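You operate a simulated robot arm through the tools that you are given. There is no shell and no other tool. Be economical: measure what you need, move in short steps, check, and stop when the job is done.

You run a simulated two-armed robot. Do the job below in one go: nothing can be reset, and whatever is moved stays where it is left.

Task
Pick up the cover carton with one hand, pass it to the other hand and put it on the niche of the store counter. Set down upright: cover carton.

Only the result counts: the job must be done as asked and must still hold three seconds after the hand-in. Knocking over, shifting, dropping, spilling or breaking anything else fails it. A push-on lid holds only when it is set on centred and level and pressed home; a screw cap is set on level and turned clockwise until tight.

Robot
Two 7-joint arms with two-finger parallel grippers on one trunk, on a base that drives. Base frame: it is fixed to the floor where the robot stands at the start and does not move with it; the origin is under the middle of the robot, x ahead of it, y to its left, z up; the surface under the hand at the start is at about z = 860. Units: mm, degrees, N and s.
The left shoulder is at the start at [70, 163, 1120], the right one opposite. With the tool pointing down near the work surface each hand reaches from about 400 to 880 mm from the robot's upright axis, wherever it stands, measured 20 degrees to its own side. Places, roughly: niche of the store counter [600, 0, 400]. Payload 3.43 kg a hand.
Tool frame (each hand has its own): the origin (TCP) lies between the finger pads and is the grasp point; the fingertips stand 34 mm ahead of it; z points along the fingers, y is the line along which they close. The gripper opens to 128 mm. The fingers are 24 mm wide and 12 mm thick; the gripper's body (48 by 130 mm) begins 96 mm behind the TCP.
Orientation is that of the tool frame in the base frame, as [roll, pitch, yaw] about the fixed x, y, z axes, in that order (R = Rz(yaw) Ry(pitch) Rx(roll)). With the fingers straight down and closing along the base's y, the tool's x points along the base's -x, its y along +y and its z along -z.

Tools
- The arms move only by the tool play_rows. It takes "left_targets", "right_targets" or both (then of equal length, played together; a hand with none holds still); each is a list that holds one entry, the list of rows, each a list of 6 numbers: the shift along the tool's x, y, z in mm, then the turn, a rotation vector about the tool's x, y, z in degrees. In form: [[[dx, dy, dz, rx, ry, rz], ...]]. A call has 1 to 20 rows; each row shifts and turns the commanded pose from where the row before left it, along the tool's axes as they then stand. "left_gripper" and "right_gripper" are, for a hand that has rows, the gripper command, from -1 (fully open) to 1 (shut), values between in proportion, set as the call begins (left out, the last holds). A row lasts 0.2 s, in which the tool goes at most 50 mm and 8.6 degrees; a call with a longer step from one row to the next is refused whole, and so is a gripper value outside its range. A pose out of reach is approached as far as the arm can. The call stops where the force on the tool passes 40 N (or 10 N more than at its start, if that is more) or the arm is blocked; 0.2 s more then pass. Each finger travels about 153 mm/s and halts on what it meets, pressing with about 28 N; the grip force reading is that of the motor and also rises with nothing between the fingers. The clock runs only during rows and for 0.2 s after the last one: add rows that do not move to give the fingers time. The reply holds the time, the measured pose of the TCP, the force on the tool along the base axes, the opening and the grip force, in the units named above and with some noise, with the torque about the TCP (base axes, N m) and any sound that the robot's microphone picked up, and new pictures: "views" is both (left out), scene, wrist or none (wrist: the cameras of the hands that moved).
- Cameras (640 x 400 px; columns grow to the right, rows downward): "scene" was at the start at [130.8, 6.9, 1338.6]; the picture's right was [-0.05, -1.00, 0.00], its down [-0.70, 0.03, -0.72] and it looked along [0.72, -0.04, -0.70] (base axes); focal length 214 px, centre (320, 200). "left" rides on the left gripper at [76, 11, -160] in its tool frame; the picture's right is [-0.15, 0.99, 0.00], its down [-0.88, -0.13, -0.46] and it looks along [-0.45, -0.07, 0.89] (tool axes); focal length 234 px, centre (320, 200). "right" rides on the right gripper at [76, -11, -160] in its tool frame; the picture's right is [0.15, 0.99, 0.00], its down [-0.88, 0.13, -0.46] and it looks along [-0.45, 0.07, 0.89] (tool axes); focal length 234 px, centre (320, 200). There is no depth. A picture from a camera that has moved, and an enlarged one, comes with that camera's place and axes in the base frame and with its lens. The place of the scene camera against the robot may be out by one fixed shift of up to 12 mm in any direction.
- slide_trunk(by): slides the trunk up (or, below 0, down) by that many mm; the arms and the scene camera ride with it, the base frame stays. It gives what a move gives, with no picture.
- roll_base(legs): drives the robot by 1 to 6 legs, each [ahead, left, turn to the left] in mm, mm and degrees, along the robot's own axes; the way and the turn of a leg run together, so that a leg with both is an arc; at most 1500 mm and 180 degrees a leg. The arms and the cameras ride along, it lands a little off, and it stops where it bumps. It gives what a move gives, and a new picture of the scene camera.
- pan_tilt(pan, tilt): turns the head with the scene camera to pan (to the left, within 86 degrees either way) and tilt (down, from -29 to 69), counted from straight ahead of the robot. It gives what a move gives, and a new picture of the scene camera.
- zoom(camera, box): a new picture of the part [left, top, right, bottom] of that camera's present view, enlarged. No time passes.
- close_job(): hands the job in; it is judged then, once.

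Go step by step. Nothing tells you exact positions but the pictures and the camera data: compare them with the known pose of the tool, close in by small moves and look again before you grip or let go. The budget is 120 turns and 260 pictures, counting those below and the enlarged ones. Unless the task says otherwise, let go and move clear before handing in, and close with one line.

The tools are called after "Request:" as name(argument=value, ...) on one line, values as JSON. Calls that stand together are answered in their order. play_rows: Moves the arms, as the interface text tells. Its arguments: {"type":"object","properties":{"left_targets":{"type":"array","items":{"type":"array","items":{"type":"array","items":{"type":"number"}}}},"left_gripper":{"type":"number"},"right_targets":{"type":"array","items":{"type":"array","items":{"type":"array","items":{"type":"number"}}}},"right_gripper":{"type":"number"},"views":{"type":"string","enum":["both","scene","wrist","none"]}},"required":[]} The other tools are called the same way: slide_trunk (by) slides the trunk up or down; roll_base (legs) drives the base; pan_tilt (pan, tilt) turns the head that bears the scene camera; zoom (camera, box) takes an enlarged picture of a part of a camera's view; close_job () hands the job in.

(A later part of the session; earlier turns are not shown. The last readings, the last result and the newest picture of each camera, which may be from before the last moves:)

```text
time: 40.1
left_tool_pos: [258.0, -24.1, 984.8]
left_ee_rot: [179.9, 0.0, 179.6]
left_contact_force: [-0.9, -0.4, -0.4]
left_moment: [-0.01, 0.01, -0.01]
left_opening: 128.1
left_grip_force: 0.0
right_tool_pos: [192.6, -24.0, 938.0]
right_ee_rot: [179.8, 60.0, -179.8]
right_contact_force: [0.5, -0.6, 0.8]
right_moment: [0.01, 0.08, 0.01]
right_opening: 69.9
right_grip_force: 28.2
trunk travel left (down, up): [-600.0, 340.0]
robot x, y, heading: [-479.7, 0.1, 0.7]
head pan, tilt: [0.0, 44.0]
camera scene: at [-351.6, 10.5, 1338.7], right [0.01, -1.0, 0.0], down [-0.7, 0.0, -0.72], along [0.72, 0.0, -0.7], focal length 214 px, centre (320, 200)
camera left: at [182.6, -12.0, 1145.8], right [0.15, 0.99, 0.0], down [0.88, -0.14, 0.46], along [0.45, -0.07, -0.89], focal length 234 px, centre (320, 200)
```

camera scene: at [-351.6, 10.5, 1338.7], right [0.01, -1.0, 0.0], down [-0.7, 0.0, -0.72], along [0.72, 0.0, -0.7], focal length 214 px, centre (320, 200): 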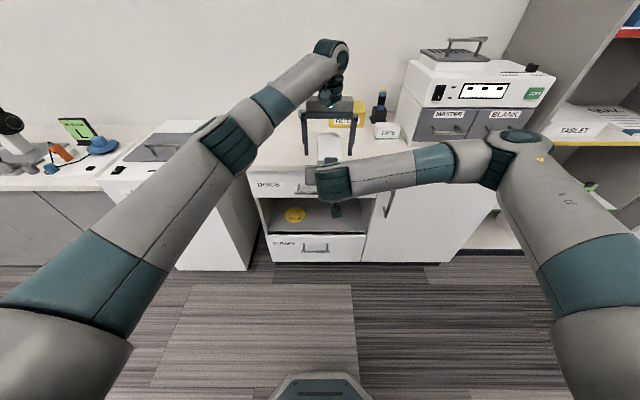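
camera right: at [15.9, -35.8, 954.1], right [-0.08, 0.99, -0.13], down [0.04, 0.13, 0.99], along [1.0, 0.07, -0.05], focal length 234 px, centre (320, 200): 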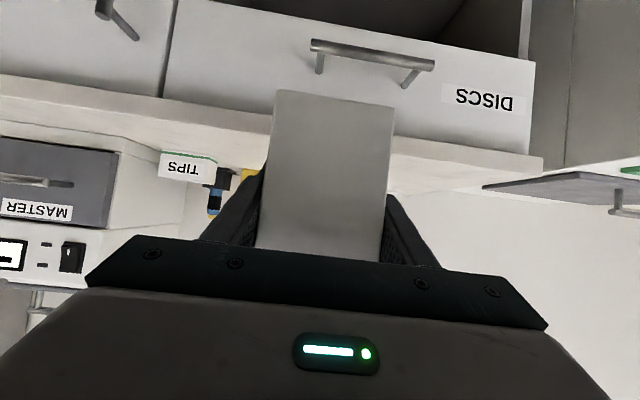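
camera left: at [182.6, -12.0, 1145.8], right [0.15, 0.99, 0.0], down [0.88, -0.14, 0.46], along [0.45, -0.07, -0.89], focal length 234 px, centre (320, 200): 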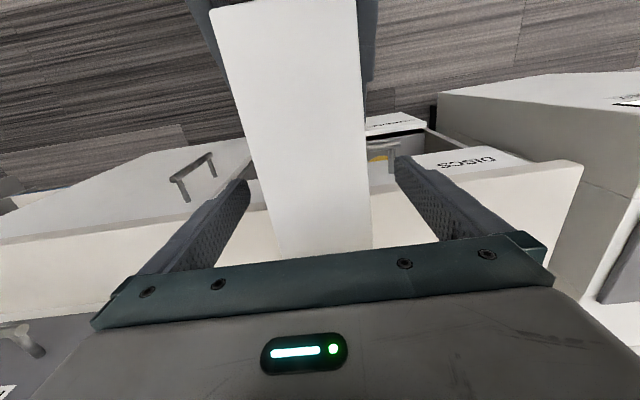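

Left is released and the right hand holds the carton. I'll lift the left hand straight up, move it out to the left, then back.

Request:
play_rows(left_targets=[[[0, 0, -20, 0, 0, 0], [0, 0, -40, 0, 0, 0], [0, 0, -45, 0, 0, 0], [0, 0, -45, 0, 0, 0], [0, 0, -45, 0, 0, 0], [0, 45, 0, 0, 0, 0], [0, 45, 0, 0, 0, 0], [0, 45, 0, 0, 0, 0], [0, 45, 0, 0, 0, 0], [0, 45, 0, 0, 0, 0], [0, 45, 0, 0, 0, 0], [45, 0, 0, 0, 0, 0], [45, 0, 0, 0, 0, 0], [45, 0, 0, 0, 0, 0], [45, 0, 0, 0, 0, 0], [45, 0, 0, 0, 0, 0], [45, 0, 0, 0, 0, 0], [0, 0, 0, 0, 0, 0]]])

Request:
zoom(camera="scene", box=[260, 100, 420, 260])

```text
time: 43.9
left_tool_pos: [4.5, 246.6, 1203.8]
left_ee_rot: [-180.0, 0.0, 179.7]
left_contact_force: [0.2, 0.0, 1.6]
left_moment: [-0.01, 0.0, -0.02]
left_opening: 127.9
left_grip_force: 0.0
left hand out of reach, approached as far as the arm can: row 5, 6, 7, 8, 9, 10, 12
right_tool_pos: [193.3, -24.9, 938.5]
right_ee_rot: [179.8, 60.1, -179.7]
right_contact_force: [-0.6, -0.4, 0.2]
right_moment: [0.02, 0.08, 0.01]
right_opening: 70.2
right_grip_force: 28.1
trunk travel left (down, up): [-600.0, 340.0]
robot x, y, heading: [-484.2, 2.7, 0.2]
head pan, tilt: [0.0, 44.0]
camera scene: at [-351.1, 10.6, 1338.7], right [0.01, -1.0, 0.0], down [-0.7, 0.0, -0.72], along [0.72, 0.0, -0.7], focal length 214 px, centre (320, 200)
camera left: at [-70.9, 258.3, 1364.9], right [0.15, 0.99, 0.0], down [0.88, -0.14, 0.46], along [0.45, -0.07, -0.89], focal length 234 px, centre (320, 200)
```

scene: 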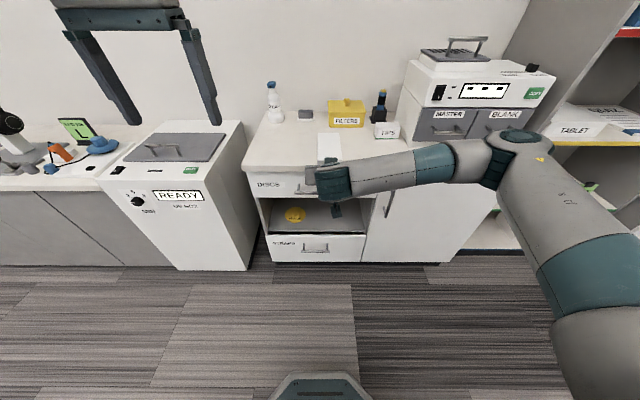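
left: 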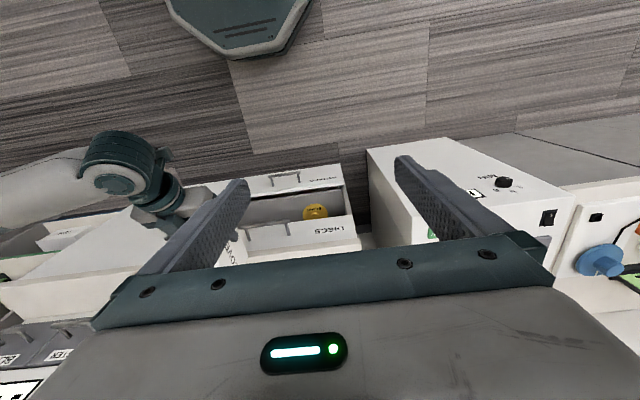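

```text
2.50 times, centred on (340, 180) of scene
camera zoom: at [-351.1, 10.6, 1338.7], right [0.01, -1.0, 0.0], down [-0.7, 0.0, -0.72], along [0.72, 0.0, -0.7], focal length 536 px, centre (270, 250)
```

zoom: 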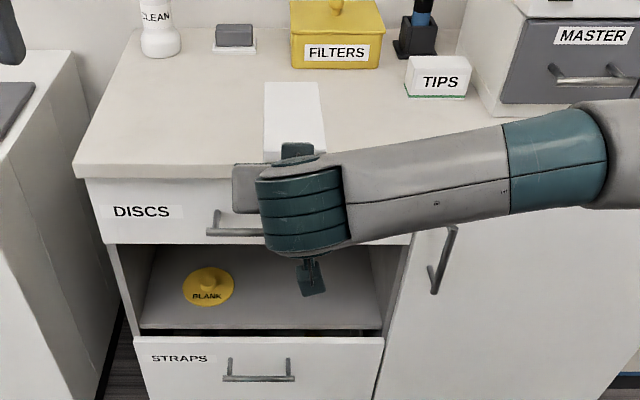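

The carton is held well. I'll pull the right hand back 85 mm and right 45 mm so the carton clears the drawer handle, then back up a bit and lower the trunk.

Request:
play_rows(right_targets=[[[8.5, -9, -14.7, 0, 0, 0], [8.5, -9, -14.7, 0, 0, 0], [8.5, -9, -14.7, 0, 0, 0], [8.5, -9, -14.7, 0, 0, 0], [8.5, -9, -14.7, 0, 0, 0], [0, 0, 0, 0, 0, 0]]], views="none")

Request:
roll_base(legs=[[-20, 0, 0]])

Request:
slide_trunk(by=-400)

Request:
pan_tilt(pan=0, tilt=30)

```text
time: 45.3
left_tool_pos: [4.4, 247.4, 1204.0]
left_ee_rot: [-180.0, 0.0, 179.7]
left_contact_force: [0.4, -0.1, -0.1]
left_moment: [0.05, 0.01, -0.01]
left_opening: 127.7
left_grip_force: 0.0
right_tool_pos: [107.8, -69.9, 939.2]
right_ee_rot: [-180.0, 60.0, -179.7]
right_contact_force: [-0.5, -0.3, -0.1]
right_moment: [-0.02, 0.11, 0.01]
right_opening: 69.8
right_grip_force: 28.0
trunk travel left (down, up): [-600.0, 340.0]
robot x, y, heading: [-482.5, -1.0, 0.4]
head pan, tilt: [0.0, 44.0]
```

```text
time: 46.1
left_tool_pos: [-13.1, 246.2, 1202.9]
left_ee_rot: [-180.0, -0.1, 179.5]
left_contact_force: [0.1, 0.1, -1.0]
left_moment: [0.04, 0.0, -0.03]
left_opening: 128.1
left_grip_force: 0.1
right_tool_pos: [89.5, -69.9, 937.5]
right_ee_rot: [179.9, 59.9, -179.8]
right_contact_force: [0.4, 0.8, -3.5]
right_moment: [0.03, 0.08, -0.04]
right_opening: 69.9
right_grip_force: 27.8
trunk travel left (down, up): [-600.0, 340.0]
robot x, y, heading: [-502.1, -3.9, 0.2]
head pan, tilt: [0.0, 44.0]
camera scene: at [-368.8, 10.4, 1338.4], right [0.01, -1.0, 0.0], down [-0.7, 0.0, -0.72], along [0.72, 0.0, -0.7], focal length 214 px, centre (320, 200)
```

scene: 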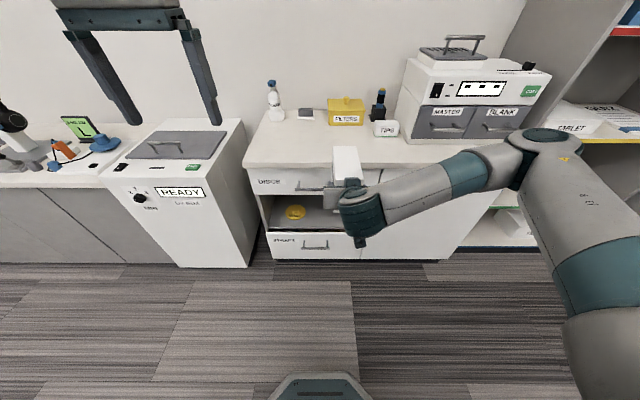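

```text
time: 49.9
left_tool_pos: [-14.3, 246.5, 805.6]
left_ee_rot: [180.0, 0.1, 179.4]
left_contact_force: [-0.9, 0.7, -0.1]
left_moment: [-0.02, -0.03, 0.04]
left_opening: 128.1
left_grip_force: 0.0
right_tool_pos: [88.0, -69.9, 539.1]
right_ee_rot: [180.0, 60.0, -179.9]
right_contact_force: [0.4, -0.2, -2.9]
right_moment: [0.02, 0.11, 0.01]
right_opening: 70.2
right_grip_force: 28.3
trunk travel left (down, up): [-200.0, 740.0]
robot x, y, heading: [-502.0, -0.0, 0.4]
head pan, tilt: [0.0, 44.0]
```

```text
time: 50.7
left_tool_pos: [-14.0, 246.6, 805.0]
left_ee_rot: [180.0, 0.0, 179.6]
left_contact_force: [-0.4, 0.2, 0.5]
left_moment: [0.02, 0.0, -0.01]
left_opening: 127.9
left_grip_force: 0.1
right_tool_pos: [87.6, -70.1, 538.7]
right_ee_rot: [180.0, 60.0, -179.9]
right_contact_force: [0.0, 1.4, -2.4]
right_moment: [0.03, 0.09, 0.0]
right_opening: 70.0
right_grip_force: 28.0
trunk travel left (down, up): [-200.0, 740.0]
robot x, y, heading: [-503.6, 1.5, 0.4]
head pan, tilt: [0.0, 30.0]
camera scene: at [-362.9, 10.4, 959.9], right [0.01, -1.0, 0.0], down [-0.5, 0.0, -0.87], along [0.87, 0.0, -0.5], focal length 214 px, centre (320, 200)
```

scene: 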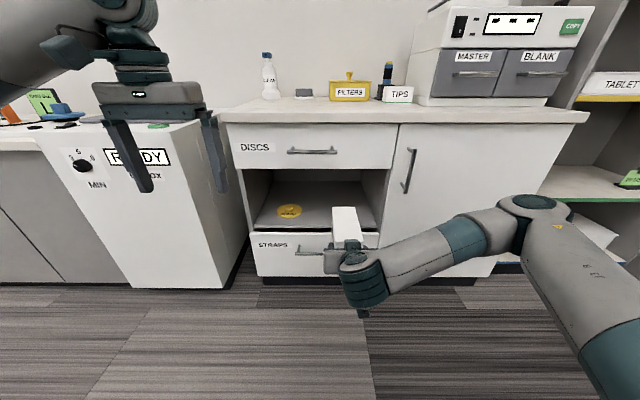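

The carton's at the height of the niche opening. I'll zoom to remeasure the opening.

Request:
zoom(camera="scene", box=[220, 100, 420, 300])

Request:
zoom(camera="right", box=[0, 0, 640, 400])

```text
2.00 times, centred on (320, 200) of scene
camera zoom: at [-362.9, 10.4, 959.9], right [0.01, -1.0, 0.0], down [-0.5, 0.0, -0.87], along [0.87, 0.0, -0.5], focal length 429 px, centre (320, 200)
```

zoom: 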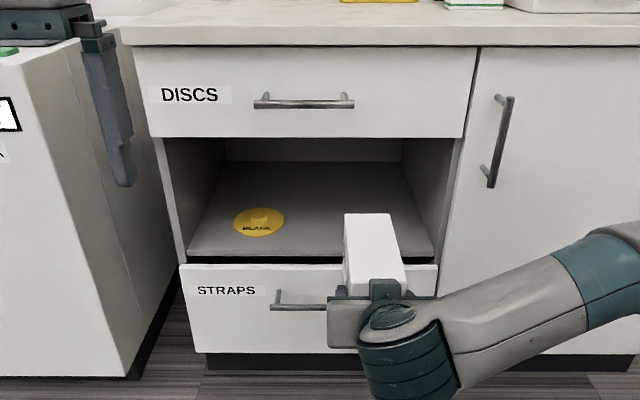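

```text
1.00 times, centred on (320, 200) of right (not enlarged: the box is as wide or as high as the picture)
camera zoom: at [-88.2, -81.9, 554.4], right [-0.08, 0.99, -0.13], down [0.04, 0.13, 0.99], along [1.0, 0.07, -0.05], focal length 234 px, centre (320, 200)
```

zoom: 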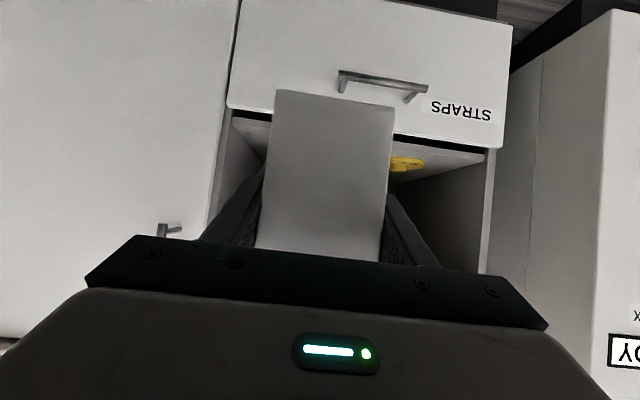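

Scene and wrist views put the niche floor at z≈410–428, the right wall at y≈−225, and the disc at y≥87. I'll lower 35 mm and drive up close to the opening.

Request:
slide_trunk(by=-35)

Request:
roll_base(legs=[[110, 0, -0.2]])

Request:
zoom(camera="right", box=[0, 0, 640, 400])

```text
time: 51.5
left_tool_pos: [-14.3, 247.0, 769.4]
left_ee_rot: [180.0, 0.0, 179.5]
left_contact_force: [0.4, 0.6, -0.3]
left_moment: [0.0, -0.01, -0.03]
left_opening: 128.1
left_grip_force: 0.0
right_tool_pos: [88.6, -69.1, 503.2]
right_ee_rot: [179.9, 60.0, -179.8]
right_contact_force: [-1.1, -0.7, -3.0]
right_moment: [-0.01, 0.09, 0.01]
right_opening: 69.9
right_grip_force: 27.6
trunk travel left (down, up): [-165.0, 775.0]
robot x, y, heading: [-505.4, -5.0, 0.4]
head pan, tilt: [0.0, 30.0]
```

```text
time: 52.7
left_tool_pos: [98.8, 245.4, 769.1]
left_ee_rot: [-180.0, 0.0, 179.4]
left_contact_force: [0.4, -0.7, -1.4]
left_moment: [0.0, 0.01, -0.02]
left_opening: 128.0
left_grip_force: 0.0
right_tool_pos: [201.6, -72.1, 503.4]
right_ee_rot: [-180.0, 60.1, -179.9]
right_contact_force: [-0.4, 1.1, -3.4]
right_moment: [0.01, 0.1, 0.02]
right_opening: 70.0
right_grip_force: 28.5
trunk travel left (down, up): [-165.0, 775.0]
robot x, y, heading: [-390.3, 0.8, 0.2]
head pan, tilt: [0.0, 30.0]
camera scene: at [-250.1, 10.5, 924.8], right [0.0, -1.0, 0.0], down [-0.5, 0.0, -0.87], along [0.87, 0.0, -0.5], focal length 214 px, centre (320, 200)
```

scene: 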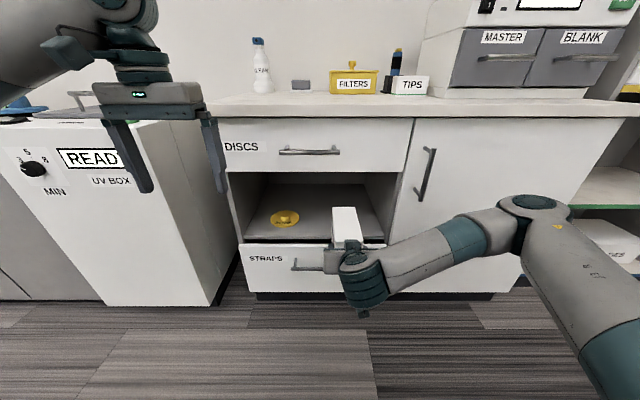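

```text
1.00 times, centred on (320, 200) of right (not enlarged: the box is as wide or as high as the picture)
camera zoom: at [24.2, -82.6, 519.2], right [-0.08, 0.99, -0.13], down [0.05, 0.13, 0.99], along [1.0, 0.07, -0.06], focal length 234 px, centre (320, 200)
```

zoom: 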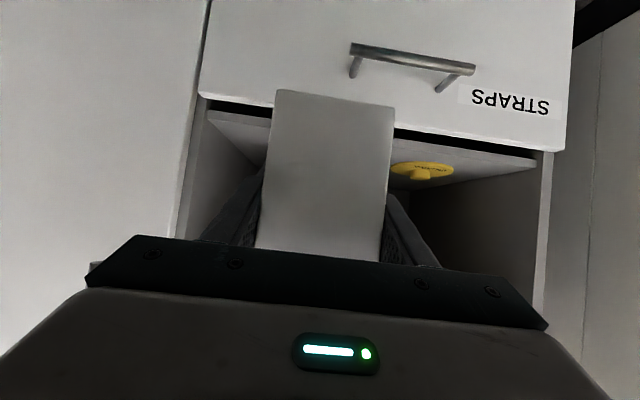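

The carton lines up with the opening. I'll tuck the left hand back 70 mm, drive in 150 mm, and then extend the right arm.

Request:
play_rows(left_targets=[[[35, 0, 0, 0, 0, 0], [35, 0, 0, 0, 0, 0], [0, 0, 0, 0, 0, 0]]], views="none")

Request:
roll_base(legs=[[150, 0, 0]])

Request:
zoom(camera="right", box=[0, 0, 640, 400])

```text
time: 53.5
left_tool_pos: [27.8, 246.3, 769.9]
left_ee_rot: [-180.0, 0.0, 179.4]
left_contact_force: [0.8, -0.2, -0.6]
left_moment: [0.02, -0.01, 0.02]
left_opening: 128.0
left_grip_force: 0.0
right_tool_pos: [199.6, -72.2, 504.7]
right_ee_rot: [-180.0, 60.0, -179.9]
right_contact_force: [0.9, -0.3, -3.7]
right_moment: [0.01, 0.09, 0.01]
right_opening: 70.0
right_grip_force: 27.7
trunk travel left (down, up): [-165.0, 775.0]
robot x, y, heading: [-393.3, 1.7, 0.1]
head pan, tilt: [0.0, 30.0]
```

```text
time: 54.8
left_tool_pos: [175.7, 247.8, 770.6]
left_ee_rot: [179.9, -0.1, 179.6]
left_contact_force: [1.2, 0.5, -0.4]
left_moment: [0.01, 0.0, 0.02]
left_opening: 128.1
left_grip_force: 0.0
right_tool_pos: [349.2, -69.0, 503.9]
right_ee_rot: [180.0, 60.0, -179.6]
right_contact_force: [-0.8, 0.7, -3.7]
right_moment: [0.01, 0.09, -0.02]
right_opening: 70.3
right_grip_force: 28.3
trunk travel left (down, up): [-165.0, 775.0]
robot x, y, heading: [-241.6, -1.7, 0.5]
head pan, tilt: [0.0, 30.0]
camera scene: at [-102.1, 11.5, 924.8], right [0.01, -1.0, 0.0], down [-0.5, 0.0, -0.87], along [0.87, 0.0, -0.5], focal length 214 px, centre (320, 200)
```

scene: 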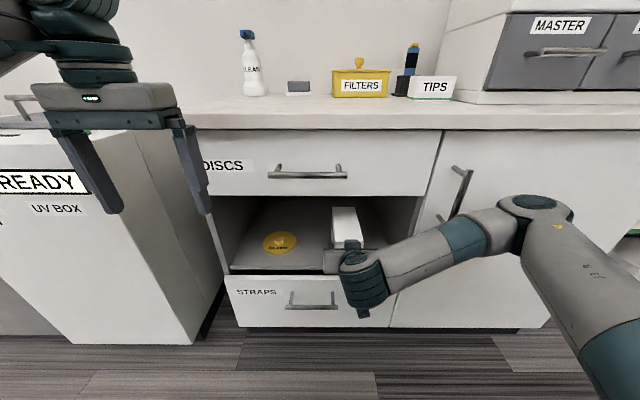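

```text
1.00 times, centred on (320, 200) of right (not enlarged: the box is as wide or as high as the picture)
camera zoom: at [172.5, -80.7, 519.2], right [-0.08, 0.99, -0.13], down [0.05, 0.13, 0.99], along [1.0, 0.07, -0.06], focal length 234 px, centre (320, 200)
```

zoom: 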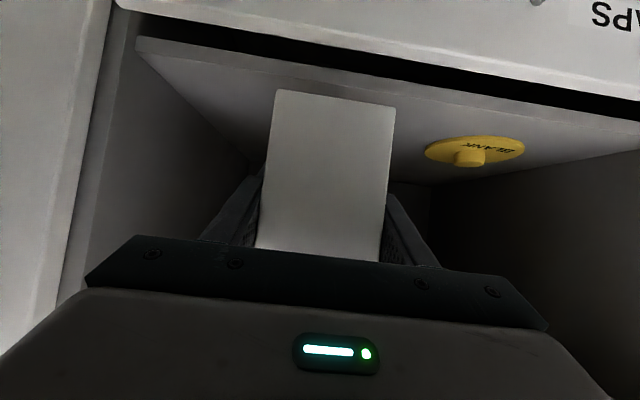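

The carton is entering with good clearance and the disc is off to the left. I'll extend the right arm 95 mm.

Request:
play_rows(right_targets=[[[-9.5, 0, 16.45, 0, 0, 0], [-9.5, 0, 16.45, 0, 0, 0], [-9.5, 0, 16.45, 0, 0, 0], [-9.5, 0, 16.45, 0, 0, 0], [-9.5, 0, 16.45, 0, 0, 0], [0, 0, 0, 0, 0, 0]]])

```text
time: 56.2
left_tool_pos: [171.0, 248.7, 771.1]
left_ee_rot: [-179.9, 0.3, 179.5]
left_contact_force: [-0.6, 0.5, 0.4]
left_moment: [0.01, 0.02, 0.02]
left_opening: 128.0
left_grip_force: 0.0
right_tool_pos: [437.4, -64.8, 504.8]
right_ee_rot: [-179.7, 59.9, -179.0]
right_contact_force: [-0.7, 0.1, -2.4]
right_moment: [-0.02, 0.09, -0.02]
right_opening: 70.1
right_grip_force: 27.5
trunk travel left (down, up): [-165.0, 775.0]
robot x, y, heading: [-243.1, -0.1, 0.5]
head pan, tilt: [0.0, 30.0]
camera scene: at [-108.5, 13.4, 924.8], right [0.0, -1.0, 0.0], down [-0.5, 0.0, -0.87], along [0.87, 0.0, -0.5], focal length 214 px, centre (320, 200)
camera right: at [261.3, -77.7, 520.6], right [-0.08, 0.99, -0.13], down [0.05, 0.13, 0.99], along [1.0, 0.08, -0.06], focal length 234 px, centre (320, 200)
```

scene: 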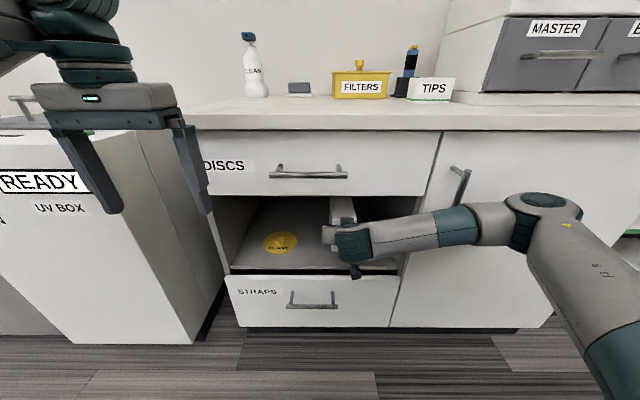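
right: 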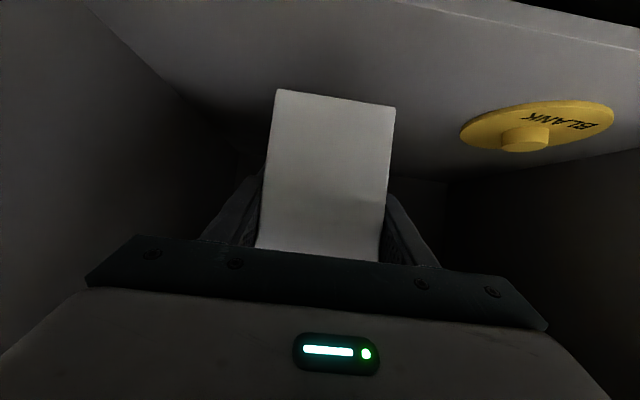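

The base seems to have recoiled a few mm, so I'll check whether the forearm is touching the door handle.

Request:
zoom(camera="scene", box=[310, 150, 590, 310])

Request:
play_rows(right_targets=[[[0, 0, 0, 0, 0, 0]]], views="none")

```text
2.29 times, centred on (450, 230) of scene
camera zoom: at [-108.5, 13.4, 924.8], right [0.0, -1.0, 0.0], down [-0.5, 0.0, -0.87], along [0.87, 0.0, -0.5], focal length 490 px, centre (23, 131)
```

zoom: 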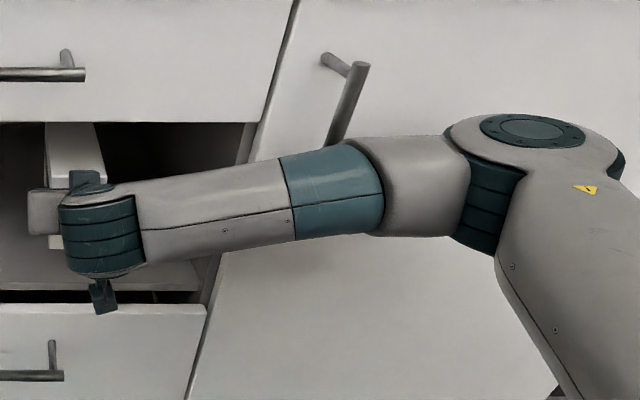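

```text
time: 56.6
left_tool_pos: [171.0, 249.5, 772.3]
left_ee_rot: [-180.0, 0.3, 179.5]
left_contact_force: [-0.4, 0.2, -0.5]
left_moment: [0.01, -0.01, 0.04]
left_opening: 128.0
left_grip_force: 0.0
right_tool_pos: [437.0, -64.9, 505.2]
right_ee_rot: [-179.7, 59.9, -179.0]
right_contact_force: [0.2, -0.2, -3.3]
right_moment: [-0.01, 0.08, -0.01]
right_opening: 69.8
right_grip_force: 27.6
trunk travel left (down, up): [-165.0, 775.0]
robot x, y, heading: [-243.4, -4.8, 0.4]
head pan, tilt: [0.0, 30.0]
```

The forearm is pressing on the cabinet door handle. I'll reverse 200 mm to free it, then reach in with a straighter arm so the elbow stays back.

Request:
roll_base(legs=[[-200, 0, 0]])

Request:
play_rows(right_targets=[[[-9.5, 0, 16.45, 0, 0, 0], [-9.5, 0, 16.45, 0, 0, 0], [-9.5, 0, 16.45, 0, 0, 0], [-9.5, 0, 16.45, 0, 0, 0], [-9.5, 0, 16.45, 0, 0, 0], [0, 0, 0, 0, 0, 0]]])

```text
time: 58.2
left_tool_pos: [-26.2, 248.8, 770.9]
left_ee_rot: [179.9, 0.0, 179.9]
left_contact_force: [1.0, -0.6, 0.6]
left_moment: [0.01, -0.02, -0.01]
left_opening: 128.0
left_grip_force: 0.1
right_tool_pos: [243.7, -66.1, 505.6]
right_ee_rot: [-179.9, 60.0, -179.3]
right_contact_force: [-1.1, 0.1, -3.1]
right_moment: [-0.02, 0.09, 0.01]
right_opening: 70.1
right_grip_force: 28.1
trunk travel left (down, up): [-165.0, 775.0]
robot x, y, heading: [-442.2, -0.7, 0.7]
head pan, tilt: [0.0, 30.0]
camera scene: at [-304.0, 10.6, 925.0], right [0.01, -1.0, 0.0], down [-0.5, -0.01, -0.87], along [0.87, 0.01, -0.5], focal length 214 px, centre (320, 200)
```

scene: 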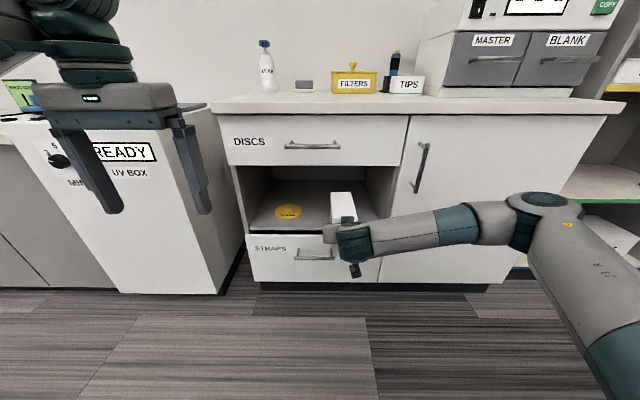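

```text
time: 59.6
left_tool_pos: [-26.9, 248.2, 770.2]
left_ee_rot: [-180.0, 0.0, 179.9]
left_contact_force: [0.3, 0.2, 0.0]
left_moment: [0.0, -0.02, -0.02]
left_opening: 127.9
left_grip_force: 0.1
right_tool_pos: [337.6, -65.5, 505.9]
right_ee_rot: [179.9, 60.0, -179.4]
right_contact_force: [0.9, 0.1, -2.8]
right_moment: [0.01, 0.1, 0.01]
right_opening: 70.0
right_grip_force: 27.9
trunk travel left (down, up): [-165.0, 775.0]
robot x, y, heading: [-439.8, -3.2, 0.5]
head pan, tilt: [0.0, 30.0]
camera scene: at [-303.7, 10.6, 924.9], right [0.01, -1.0, 0.0], down [-0.5, -0.01, -0.87], along [0.87, 0.01, -0.5], focal length 214 px, centre (320, 200)
camera right: at [161.5, -77.6, 521.3], right [-0.08, 0.99, -0.13], down [0.04, 0.13, 0.99], along [1.0, 0.08, -0.06], focal length 234 px, centre (320, 200)
```

scene: 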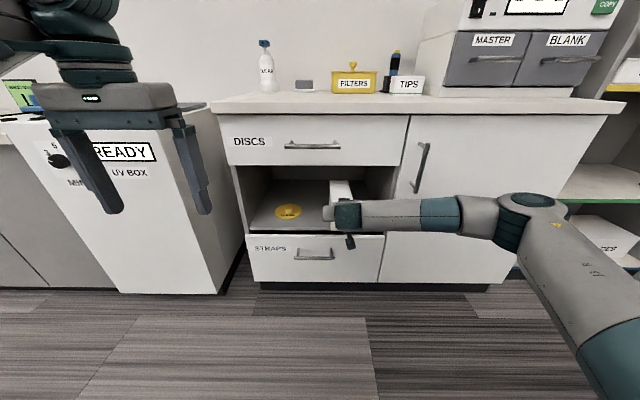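
right: 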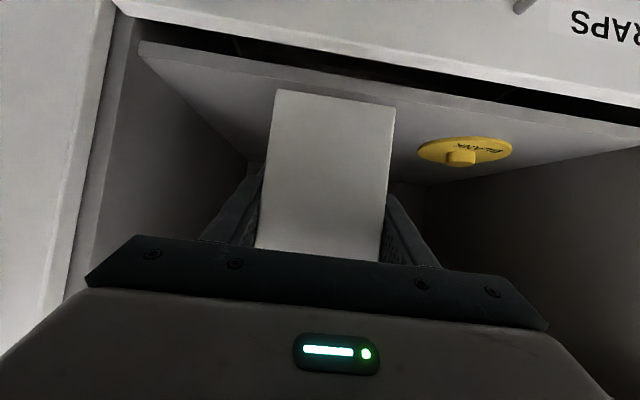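

It moved cleanly this time with the forearm well back from the handle. I'll extend another 100 mm.

Request:
play_rows(right_targets=[[[-10, 0, 17.3, 0, 0, 0], [-10, 0, 17.3, 0, 0, 0], [-10, 0, 17.3, 0, 0, 0], [-10, 0, 17.3, 0, 0, 0], [-10, 0, 17.3, 0, 0, 0], [0, 0, 0, 0, 0, 0]]])

```text
time: 61.0
left_tool_pos: [-25.7, 248.5, 770.6]
left_ee_rot: [-180.0, 0.1, 179.8]
left_contact_force: [0.7, 0.5, 0.1]
left_moment: [0.0, 0.02, 0.0]
left_opening: 127.9
left_grip_force: 0.0
right_tool_pos: [435.8, -64.5, 506.0]
right_ee_rot: [179.9, 60.0, -179.4]
right_contact_force: [0.0, 0.5, -3.5]
right_moment: [-0.05, 0.1, 0.01]
right_opening: 69.9
right_grip_force: 27.6
trunk travel left (down, up): [-165.0, 775.0]
robot x, y, heading: [-441.9, -2.2, 0.7]
head pan, tilt: [0.0, 30.0]
camera scene: at [-303.6, 10.6, 924.9], right [0.01, -1.0, 0.0], down [-0.5, -0.01, -0.87], along [0.87, 0.01, -0.5], focal length 214 px, centre (320, 200)
camera right: at [259.6, -77.4, 520.8], right [-0.08, 0.99, -0.13], down [0.04, 0.13, 0.99], along [1.0, 0.08, -0.06], focal length 234 px, centre (320, 200)
```

scene: 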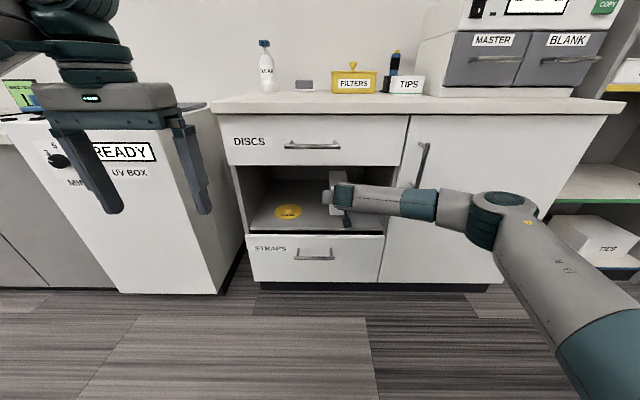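
right: 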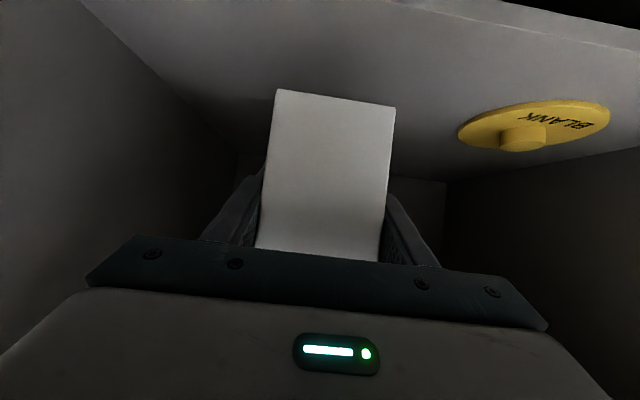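

The carton is fully inside and nothing is touching. Now I'll lower gently, watching the force.

Request:
play_rows(right_targets=[[[4.33, 0, 2.5, 0, 0, 0], [4.33, 0, 2.5, 0, 0, 0], [4.33, 0, 2.5, 0, 0, 0], [4.33, 0, 2.5, 0, 0, 0], [0, 0, 0, 0, 0, 0]]], views="wrist")

Request:
play_rows(right_targets=[[[2.6, 0, 1.5, 0, 0, 0], [2.6, 0, 1.5, 0, 0, 0], [0, 0, 0, 0, 0, 0]]], views="none")

Request:
play_rows(right_targets=[[[2.6, 0, 1.5, 0, 0, 0], [0, 0, 0, 0, 0, 0]]], views="none")

```text
time: 62.2
left_tool_pos: [-26.5, 247.9, 769.1]
left_ee_rot: [-180.0, 0.0, 179.9]
left_contact_force: [0.0, 0.8, 0.5]
left_moment: [0.01, 0.01, 0.02]
left_opening: 128.0
left_grip_force: 0.1
right_tool_pos: [438.3, -65.6, 484.8]
right_ee_rot: [-180.0, 60.0, -179.5]
right_contact_force: [0.2, -0.3, -3.7]
right_moment: [0.02, 0.09, -0.03]
right_opening: 70.0
right_grip_force: 28.1
trunk travel left (down, up): [-165.0, 775.0]
robot x, y, heading: [-440.0, -2.7, 0.6]
head pan, tilt: [0.0, 30.0]
camera right: at [261.9, -76.6, 500.2], right [-0.08, 0.99, -0.13], down [0.04, 0.13, 0.99], along [1.0, 0.08, -0.06], focal length 234 px, centre (320, 200)
```

right: 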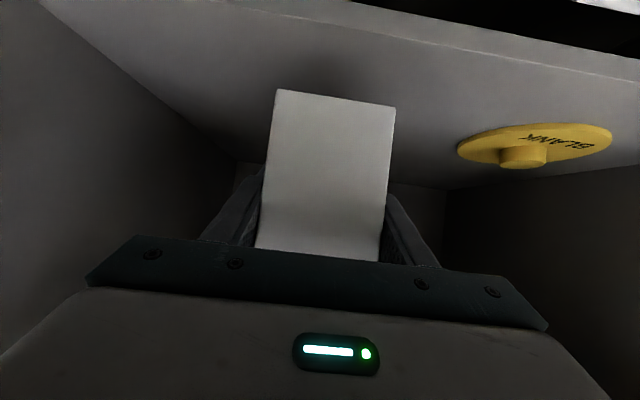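

```text
time: 63.0
left_tool_pos: [-27.1, 247.9, 769.5]
left_ee_rot: [180.0, 0.0, 180.0]
left_contact_force: [0.3, -0.4, -0.6]
left_moment: [-0.01, 0.0, 0.0]
left_opening: 127.9
left_grip_force: 0.0
right_tool_pos: [438.7, -65.4, 479.7]
right_ee_rot: [-180.0, 60.0, -179.4]
right_contact_force: [0.6, -0.1, -2.6]
right_moment: [0.0, 0.07, 0.0]
right_opening: 70.0
right_grip_force: 27.4
trunk travel left (down, up): [-165.0, 775.0]
robot x, y, heading: [-443.9, 1.4, 0.8]
head pan, tilt: [0.0, 30.0]
```

```text
time: 63.6
left_tool_pos: [-25.5, 248.6, 770.0]
left_ee_rot: [-180.0, 0.1, 179.9]
left_contact_force: [-0.1, -0.9, 0.1]
left_moment: [0.0, -0.01, -0.01]
left_opening: 127.6
left_grip_force: 0.0
right_tool_pos: [437.9, -63.1, 476.2]
right_ee_rot: [180.0, 60.0, -179.5]
right_contact_force: [0.2, -1.0, -2.9]
right_moment: [-0.02, 0.09, -0.02]
right_opening: 69.7
right_grip_force: 27.7
trunk travel left (down, up): [-165.0, 775.0]
robot x, y, heading: [-441.7, -1.4, 0.9]
head pan, tilt: [0.0, 30.0]
```

No contact yet, so I'll continue in small steps.

Request:
play_rows(right_targets=[[[2.6, 0, 1.5, 0, 0, 0], [2.6, 0, 1.5, 0, 0, 0], [0, 0, 0, 0, 0, 0]]], views="wrist")

Request:
play_rows(right_targets=[[[2.6, 0, 1.5, 0, 0, 0], [0, 0, 0, 0, 0, 0]]], views="none")

Request:
play_rows(right_targets=[[[2.6, 0, 1.5, 0, 0, 0], [0, 0, 0, 0, 0, 0]]], views="none")

```text
time: 64.4
left_tool_pos: [-27.3, 249.1, 769.9]
left_ee_rot: [180.0, -0.1, 179.9]
left_contact_force: [0.6, -0.3, -0.1]
left_moment: [0.01, 0.01, 0.0]
left_opening: 128.1
left_grip_force: 0.0
right_tool_pos: [438.8, -61.4, 470.7]
right_ee_rot: [180.0, 60.0, -179.5]
right_contact_force: [-0.1, 0.0, -2.6]
right_moment: [-0.04, 0.12, 0.0]
right_opening: 69.9
right_grip_force: 27.8
trunk travel left (down, up): [-165.0, 775.0]
robot x, y, heading: [-442.3, -4.0, 0.4]
head pan, tilt: [0.0, 30.0]
camera right: at [262.3, -74.8, 486.1], right [-0.08, 0.99, -0.13], down [0.04, 0.13, 0.99], along [1.0, 0.08, -0.06], focal length 234 px, centre (320, 200)
```

right: 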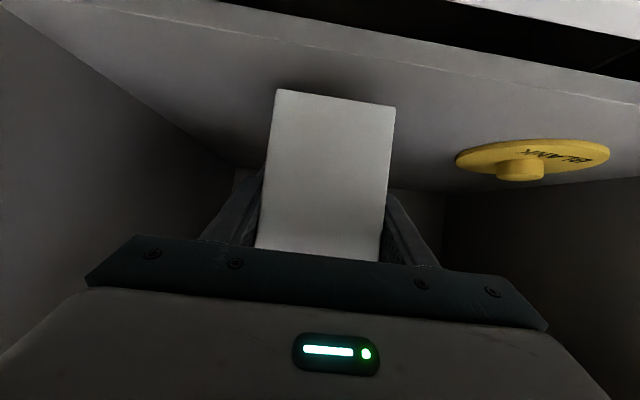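

```text
time: 65.0
left_tool_pos: [-25.4, 249.2, 769.7]
left_ee_rot: [180.0, -0.1, 179.9]
left_contact_force: [0.7, 0.8, 0.0]
left_moment: [0.0, 0.0, 0.02]
left_opening: 128.2
left_grip_force: 0.1
right_tool_pos: [438.4, -62.1, 467.5]
right_ee_rot: [-180.0, 60.1, -179.4]
right_contact_force: [0.1, 0.4, -2.3]
right_moment: [-0.03, 0.11, 0.0]
right_opening: 69.9
right_grip_force: 27.7
trunk travel left (down, up): [-165.0, 775.0]
robot x, y, heading: [-442.8, 0.4, 0.4]
head pan, tilt: [0.0, 30.0]
```

```text
time: 65.6
left_tool_pos: [-26.8, 249.3, 770.0]
left_ee_rot: [180.0, -0.1, 179.9]
left_contact_force: [-0.4, 0.1, -0.2]
left_moment: [0.01, -0.02, 0.02]
left_opening: 128.5
left_grip_force: 0.1
right_tool_pos: [437.9, -62.4, 466.9]
right_ee_rot: [-179.9, 59.9, -179.3]
right_contact_force: [-0.9, -0.2, -2.2]
right_moment: [0.01, 0.1, 0.01]
right_opening: 70.0
right_grip_force: 28.4
trunk travel left (down, up): [-165.0, 775.0]
robot x, y, heading: [-442.1, -4.5, 0.7]
head pan, tilt: [0.0, 30.0]
```

The last step moved less than commanded with no tool force, so I'll look before continuing.

Request:
zoom(camera="scene", box=[220, 100, 580, 300])

Request:
play_rows(right_targets=[[[0, 0, 0, 0, 0, 0]]], views="wrist")

```text
1.78 times, centred on (400, 200) of scene
camera zoom: at [-303.6, 10.6, 924.9], right [0.01, -1.0, 0.0], down [-0.5, -0.01, -0.87], along [0.87, 0.01, -0.5], focal length 381 px, centre (178, 200)
```

zoom: 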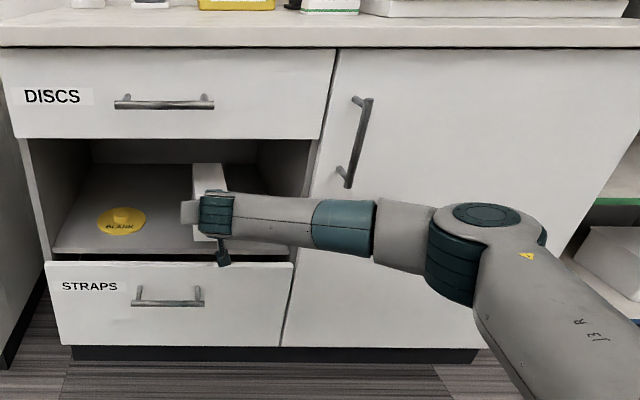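

```text
time: 66.0
left_tool_pos: [-26.7, 249.4, 769.9]
left_ee_rot: [-180.0, 0.1, 179.9]
left_contact_force: [-0.3, -0.8, -0.4]
left_moment: [-0.02, 0.02, 0.01]
left_opening: 128.1
left_grip_force: 0.0
right_tool_pos: [437.9, -62.8, 464.4]
right_ee_rot: [-180.0, 59.9, -179.5]
right_contact_force: [-0.2, 0.6, -2.6]
right_moment: [-0.03, 0.06, -0.01]
right_opening: 69.9
right_grip_force: 27.9
trunk travel left (down, up): [-165.0, 775.0]
robot x, y, heading: [-443.2, -7.3, 0.6]
head pan, tilt: [0.0, 30.0]
camera right: at [261.4, -75.1, 480.6], right [-0.08, 0.99, -0.13], down [0.04, 0.13, 0.99], along [1.0, 0.08, -0.06], focal length 234 px, centre (320, 200)
```

right: 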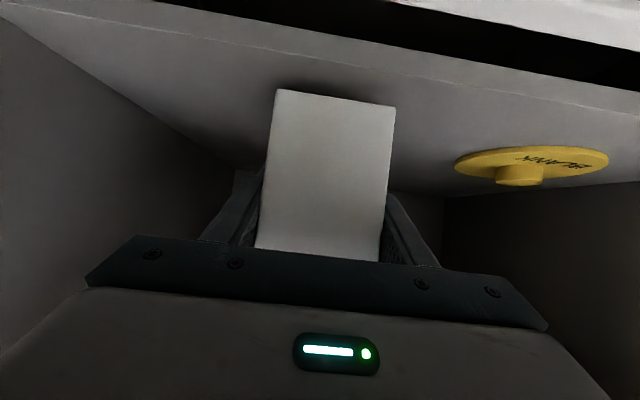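

It was only noise, and the forearm is clear. I'll keep lowering.

Request:
play_rows(right_targets=[[[2.6, 0, 1.5, 0, 0, 0], [0, 0, 0, 0, 0, 0]]], views="none")

Request:
play_rows(right_targets=[[[2.6, 0, 1.5, 0, 0, 0], [0, 0, 0, 0, 0, 0]]], views="none")

Request:
play_rows(right_targets=[[[2.6, 0, 1.5, 0, 0, 0], [0, 0, 0, 0, 0, 0]]], views="wrist")

```text
time: 66.6
left_tool_pos: [-26.3, 249.5, 770.4]
left_ee_rot: [-180.0, 0.0, 179.9]
left_contact_force: [-0.3, 0.2, 0.4]
left_moment: [0.0, 0.0, 0.02]
left_opening: 128.1
left_grip_force: 0.0
right_tool_pos: [437.3, -64.0, 461.5]
right_ee_rot: [179.9, 60.0, -179.4]
right_contact_force: [0.2, 0.4, -2.3]
right_moment: [-0.02, 0.09, 0.01]
right_opening: 69.8
right_grip_force: 28.4
trunk travel left (down, up): [-165.0, 775.0]
robot x, y, heading: [-442.8, -1.4, 0.8]
head pan, tilt: [0.0, 30.0]
```

```text
time: 67.2
left_tool_pos: [-26.9, 247.3, 770.6]
left_ee_rot: [-180.0, -0.1, 179.9]
left_contact_force: [0.1, -0.2, -0.2]
left_moment: [0.03, -0.03, -0.01]
left_opening: 128.1
left_grip_force: 0.0
right_tool_pos: [436.5, -63.2, 459.4]
right_ee_rot: [-179.9, 60.1, -179.4]
right_contact_force: [0.4, 0.5, -3.3]
right_moment: [0.03, 0.09, -0.03]
right_opening: 70.0
right_grip_force: 27.7
trunk travel left (down, up): [-165.0, 775.0]
robot x, y, heading: [-438.2, 1.2, 0.7]
head pan, tilt: [0.0, 30.0]
```

```text
time: 67.8
left_tool_pos: [-26.4, 248.2, 769.4]
left_ee_rot: [-180.0, 0.0, 179.8]
left_contact_force: [-0.1, -0.7, -0.7]
left_moment: [0.0, 0.02, -0.03]
left_opening: 128.1
left_grip_force: 0.1
right_tool_pos: [437.7, -63.4, 456.2]
right_ee_rot: [-180.0, 60.0, -179.4]
right_contact_force: [-0.1, 0.2, -3.2]
right_moment: [0.0, 0.09, -0.01]
right_opening: 69.9
right_grip_force: 28.0
trunk travel left (down, up): [-165.0, 775.0]
robot x, y, heading: [-445.3, -3.4, 0.8]
head pan, tilt: [0.0, 30.0]
camera right: at [261.2, -75.9, 470.9], right [-0.08, 0.99, -0.13], down [0.04, 0.13, 0.99], along [1.0, 0.08, -0.06], focal length 234 px, centre (320, 200)
```

right: 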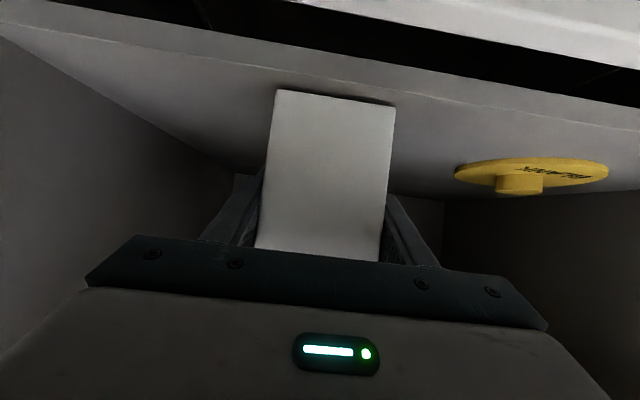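

Wrist geometry puts the floor at z≈400 with its front edge at x≈375, so the carton is only about 20 mm inside. I'll raise 12 mm, drive in 45 mm more, then lower.

Request:
play_rows(right_targets=[[[-5.2, 0, -3, 0, 0, 0], [-5.2, 0, -3, 0, 0, 0], [0, 0, 0, 0, 0, 0]]], views="none")

Request:
roll_base(legs=[[45, 0, 0]])

Request:
play_rows(right_targets=[[[5.2, 0, 3, 0, 0, 0], [5.2, 0, 3, 0, 0, 0], [0, 0, 0, 0, 0, 0]]], views="wrist")

```text
time: 68.6
left_tool_pos: [-26.0, 248.9, 770.1]
left_ee_rot: [180.0, 0.0, 180.0]
left_contact_force: [-0.9, 0.4, -0.4]
left_moment: [0.01, 0.02, -0.02]
left_opening: 127.8
left_grip_force: 0.1
right_tool_pos: [438.4, -64.1, 468.1]
right_ee_rot: [-180.0, 60.0, -179.4]
right_contact_force: [-0.1, -0.3, -3.2]
right_moment: [-0.02, 0.09, 0.0]
right_opening: 69.9
right_grip_force: 28.1
trunk travel left (down, up): [-165.0, 775.0]
robot x, y, heading: [-443.8, -3.5, 0.7]
head pan, tilt: [0.0, 30.0]
```

```text
time: 69.5
left_tool_pos: [18.0, 248.8, 770.3]
left_ee_rot: [180.0, -0.1, -180.0]
left_contact_force: [0.7, 0.5, 0.5]
left_moment: [0.01, 0.01, 0.02]
left_opening: 127.8
left_grip_force: 0.2
right_tool_pos: [483.2, -63.5, 467.4]
right_ee_rot: [180.0, 59.9, -179.3]
right_contact_force: [0.7, 0.9, -3.3]
right_moment: [0.02, 0.12, -0.01]
right_opening: 69.8
right_grip_force: 27.7
trunk travel left (down, up): [-165.0, 775.0]
robot x, y, heading: [-399.7, -3.5, 1.1]
head pan, tilt: [0.0, 30.0]
camera scene: at [-258.6, 11.3, 924.8], right [0.01, -1.0, 0.0], down [-0.5, -0.01, -0.87], along [0.87, 0.01, -0.5], focal length 214 px, centre (320, 200)
```

scene: 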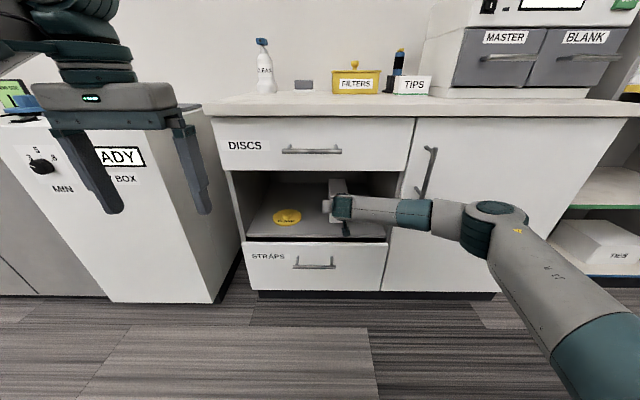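

```text
time: 70.3
left_tool_pos: [17.8, 249.5, 770.8]
left_ee_rot: [180.0, 0.0, -180.0]
left_contact_force: [0.2, 0.4, -0.1]
left_moment: [-0.02, 0.02, 0.03]
left_opening: 127.8
left_grip_force: 0.1
right_tool_pos: [482.4, -62.6, 455.0]
right_ee_rot: [-179.9, 59.9, -179.3]
right_contact_force: [0.4, -0.8, -3.1]
right_moment: [0.04, 0.06, 0.0]
right_opening: 69.9
right_grip_force: 27.5
trunk travel left (down, up): [-165.0, 775.0]
robot x, y, heading: [-393.9, -1.1, 0.5]
head pan, tilt: [0.0, 30.0]
camera right: at [306.5, -75.5, 470.6], right [-0.08, 0.99, -0.13], down [0.05, 0.13, 0.99], along [1.0, 0.08, -0.06], focal length 234 px, centre (320, 200)
```

right: 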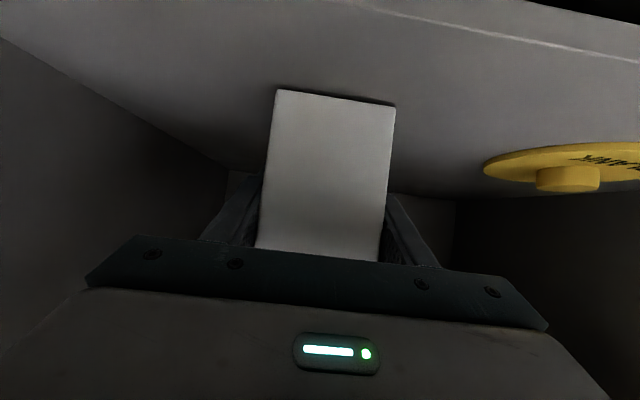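

Good clearance all round. I'll continue lowering to contact.

Request:
play_rows(right_targets=[[[1.73, 0, 1, 0, 0, 0], [0, 0, 0, 0, 0, 0]]], views="none")

Request:
play_rows(right_targets=[[[1.73, 0, 1, 0, 0, 0], [0, 0, 0, 0, 0, 0]]], views="none")

Request:
play_rows(right_targets=[[[1.73, 0, 1, 0, 0, 0], [0, 0, 0, 0, 0, 0]]], views="none")

```text
time: 70.9
left_tool_pos: [18.7, 249.7, 769.1]
left_ee_rot: [-180.0, 0.0, 180.0]
left_contact_force: [-0.2, -0.5, 0.2]
left_moment: [-0.03, 0.03, 0.0]
left_opening: 127.8
left_grip_force: 0.1
right_tool_pos: [483.7, -63.3, 453.2]
right_ee_rot: [180.0, 60.0, -179.3]
right_contact_force: [0.0, 0.7, -4.1]
right_moment: [-0.02, 0.07, -0.01]
right_opening: 69.6
right_grip_force: 28.5
trunk travel left (down, up): [-165.0, 775.0]
robot x, y, heading: [-396.0, 0.6, 0.6]
head pan, tilt: [0.0, 30.0]
```

```text
time: 71.5
left_tool_pos: [17.1, 249.8, 770.4]
left_ee_rot: [180.0, 0.0, 179.9]
left_contact_force: [0.2, -0.6, -0.3]
left_moment: [-0.01, 0.01, -0.03]
left_opening: 128.3
left_grip_force: 0.0
right_tool_pos: [482.1, -63.7, 452.9]
right_ee_rot: [-180.0, 60.0, -179.2]
right_contact_force: [0.4, 0.0, -1.6]
right_moment: [0.01, -0.1, 0.05]
right_opening: 69.8
right_grip_force: 27.8
trunk travel left (down, up): [-165.0, 775.0]
robot x, y, heading: [-394.3, -4.2, 0.8]
head pan, tilt: [0.0, 30.0]
```

```text
time: 72.1
left_tool_pos: [18.0, 249.4, 770.5]
left_ee_rot: [180.0, 0.1, 179.9]
left_contact_force: [-0.6, -0.6, 0.1]
left_moment: [0.02, -0.03, -0.04]
left_opening: 128.0
left_grip_force: 0.0
right_tool_pos: [483.9, -62.6, 451.9]
right_ee_rot: [180.0, 60.3, -179.4]
right_contact_force: [0.6, -0.1, 8.6]
right_moment: [-0.2, 0.69, 0.02]
right_opening: 69.8
right_grip_force: 27.8
trunk travel left (down, up): [-165.0, 775.0]
robot x, y, heading: [-401.8, -2.3, 0.6]
head pan, tilt: [0.0, 30.0]
```

Contact is confirmed, with a force of +8.6 N. I'll check the view, then open the right hand.

Request:
play_rows(right_targets=[[[-0.87, 0, -0.5, 0, 0, 0], [0, 0, 0, 0, 0, 0]]], views="wrist")

Request:
zoom(camera="scene", box=[230, 150, 430, 280])

Request:
play_rows(right_targets=[[[0, 0, 0, 0, 0, 0], [0, 0, 0, 0, 0, 0], [0, 0, 0, 0, 0, 0], [0, 0, 0, 0, 0, 0]]], right_gripper=-1, views="wrist")

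```text
time: 72.7
left_tool_pos: [17.1, 250.7, 770.5]
left_ee_rot: [180.0, 0.1, 180.0]
left_contact_force: [0.2, -0.2, -0.1]
left_moment: [-0.02, -0.02, 0.02]
left_opening: 128.0
left_grip_force: 0.0
right_tool_pos: [483.4, -63.7, 453.0]
right_ee_rot: [-180.0, 60.2, -179.3]
right_contact_force: [0.9, -0.8, 10.6]
right_moment: [-0.08, 0.67, 0.04]
right_opening: 70.1
right_grip_force: 27.9
trunk travel left (down, up): [-165.0, 775.0]
robot x, y, heading: [-400.3, 0.3, 0.7]
head pan, tilt: [0.0, 30.0]
camera right: at [306.9, -76.2, 467.4], right [-0.08, 0.99, -0.13], down [0.04, 0.13, 0.99], along [1.0, 0.08, -0.05], focal length 234 px, centre (320, 200)
```

right: 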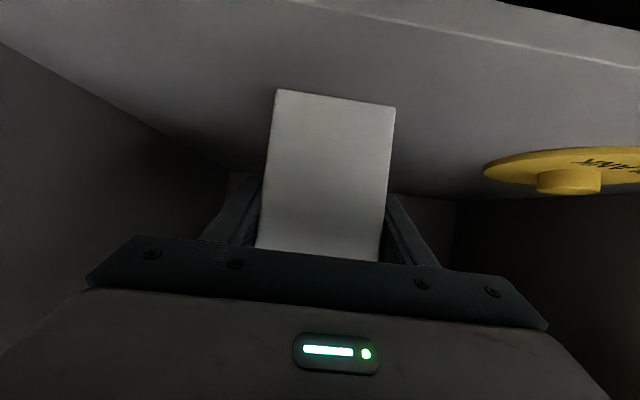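

```text
3.08 times, centred on (330, 215) of scene
camera zoom: at [-260.3, 11.4, 925.2], right [0.01, -1.0, 0.0], down [-0.5, -0.01, -0.87], along [0.87, 0.01, -0.5], focal length 660 px, centre (289, 154)
```

zoom: 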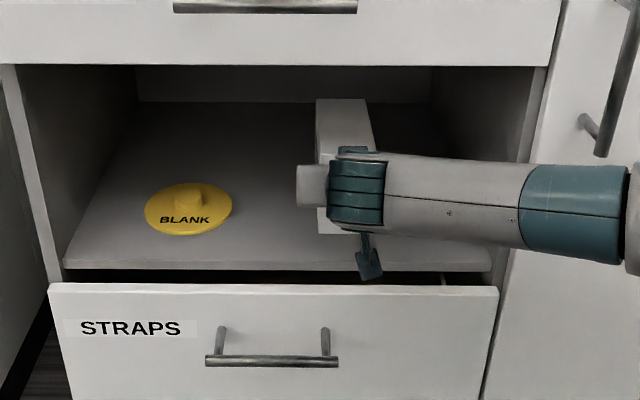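

```text
time: 73.7
left_tool_pos: [18.1, 250.0, 770.3]
left_ee_rot: [180.0, -0.1, -180.0]
left_contact_force: [1.0, 0.1, 0.1]
left_moment: [-0.01, -0.01, -0.01]
left_opening: 128.0
left_grip_force: 0.1
right_tool_pos: [482.9, -63.3, 450.5]
right_ee_rot: [-179.9, 59.9, -179.3]
right_contact_force: [0.0, -0.7, 0.0]
right_moment: [0.01, 0.01, -0.01]
right_opening: 127.9
right_grip_force: 0.1
trunk travel left (down, up): [-165.0, 775.0]
robot x, y, heading: [-395.6, -1.3, 0.7]
head pan, tilt: [0.0, 30.0]
camera right: at [307.0, -76.2, 465.9], right [-0.09, 0.99, -0.13], down [0.04, 0.13, 0.99], along [1.0, 0.08, -0.06], focal length 234 px, centre (320, 200)
```

right: 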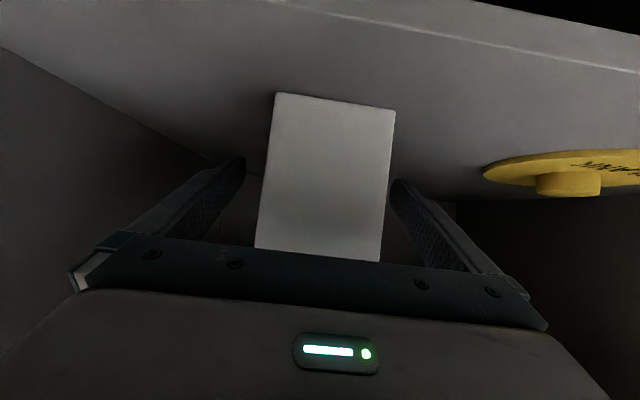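

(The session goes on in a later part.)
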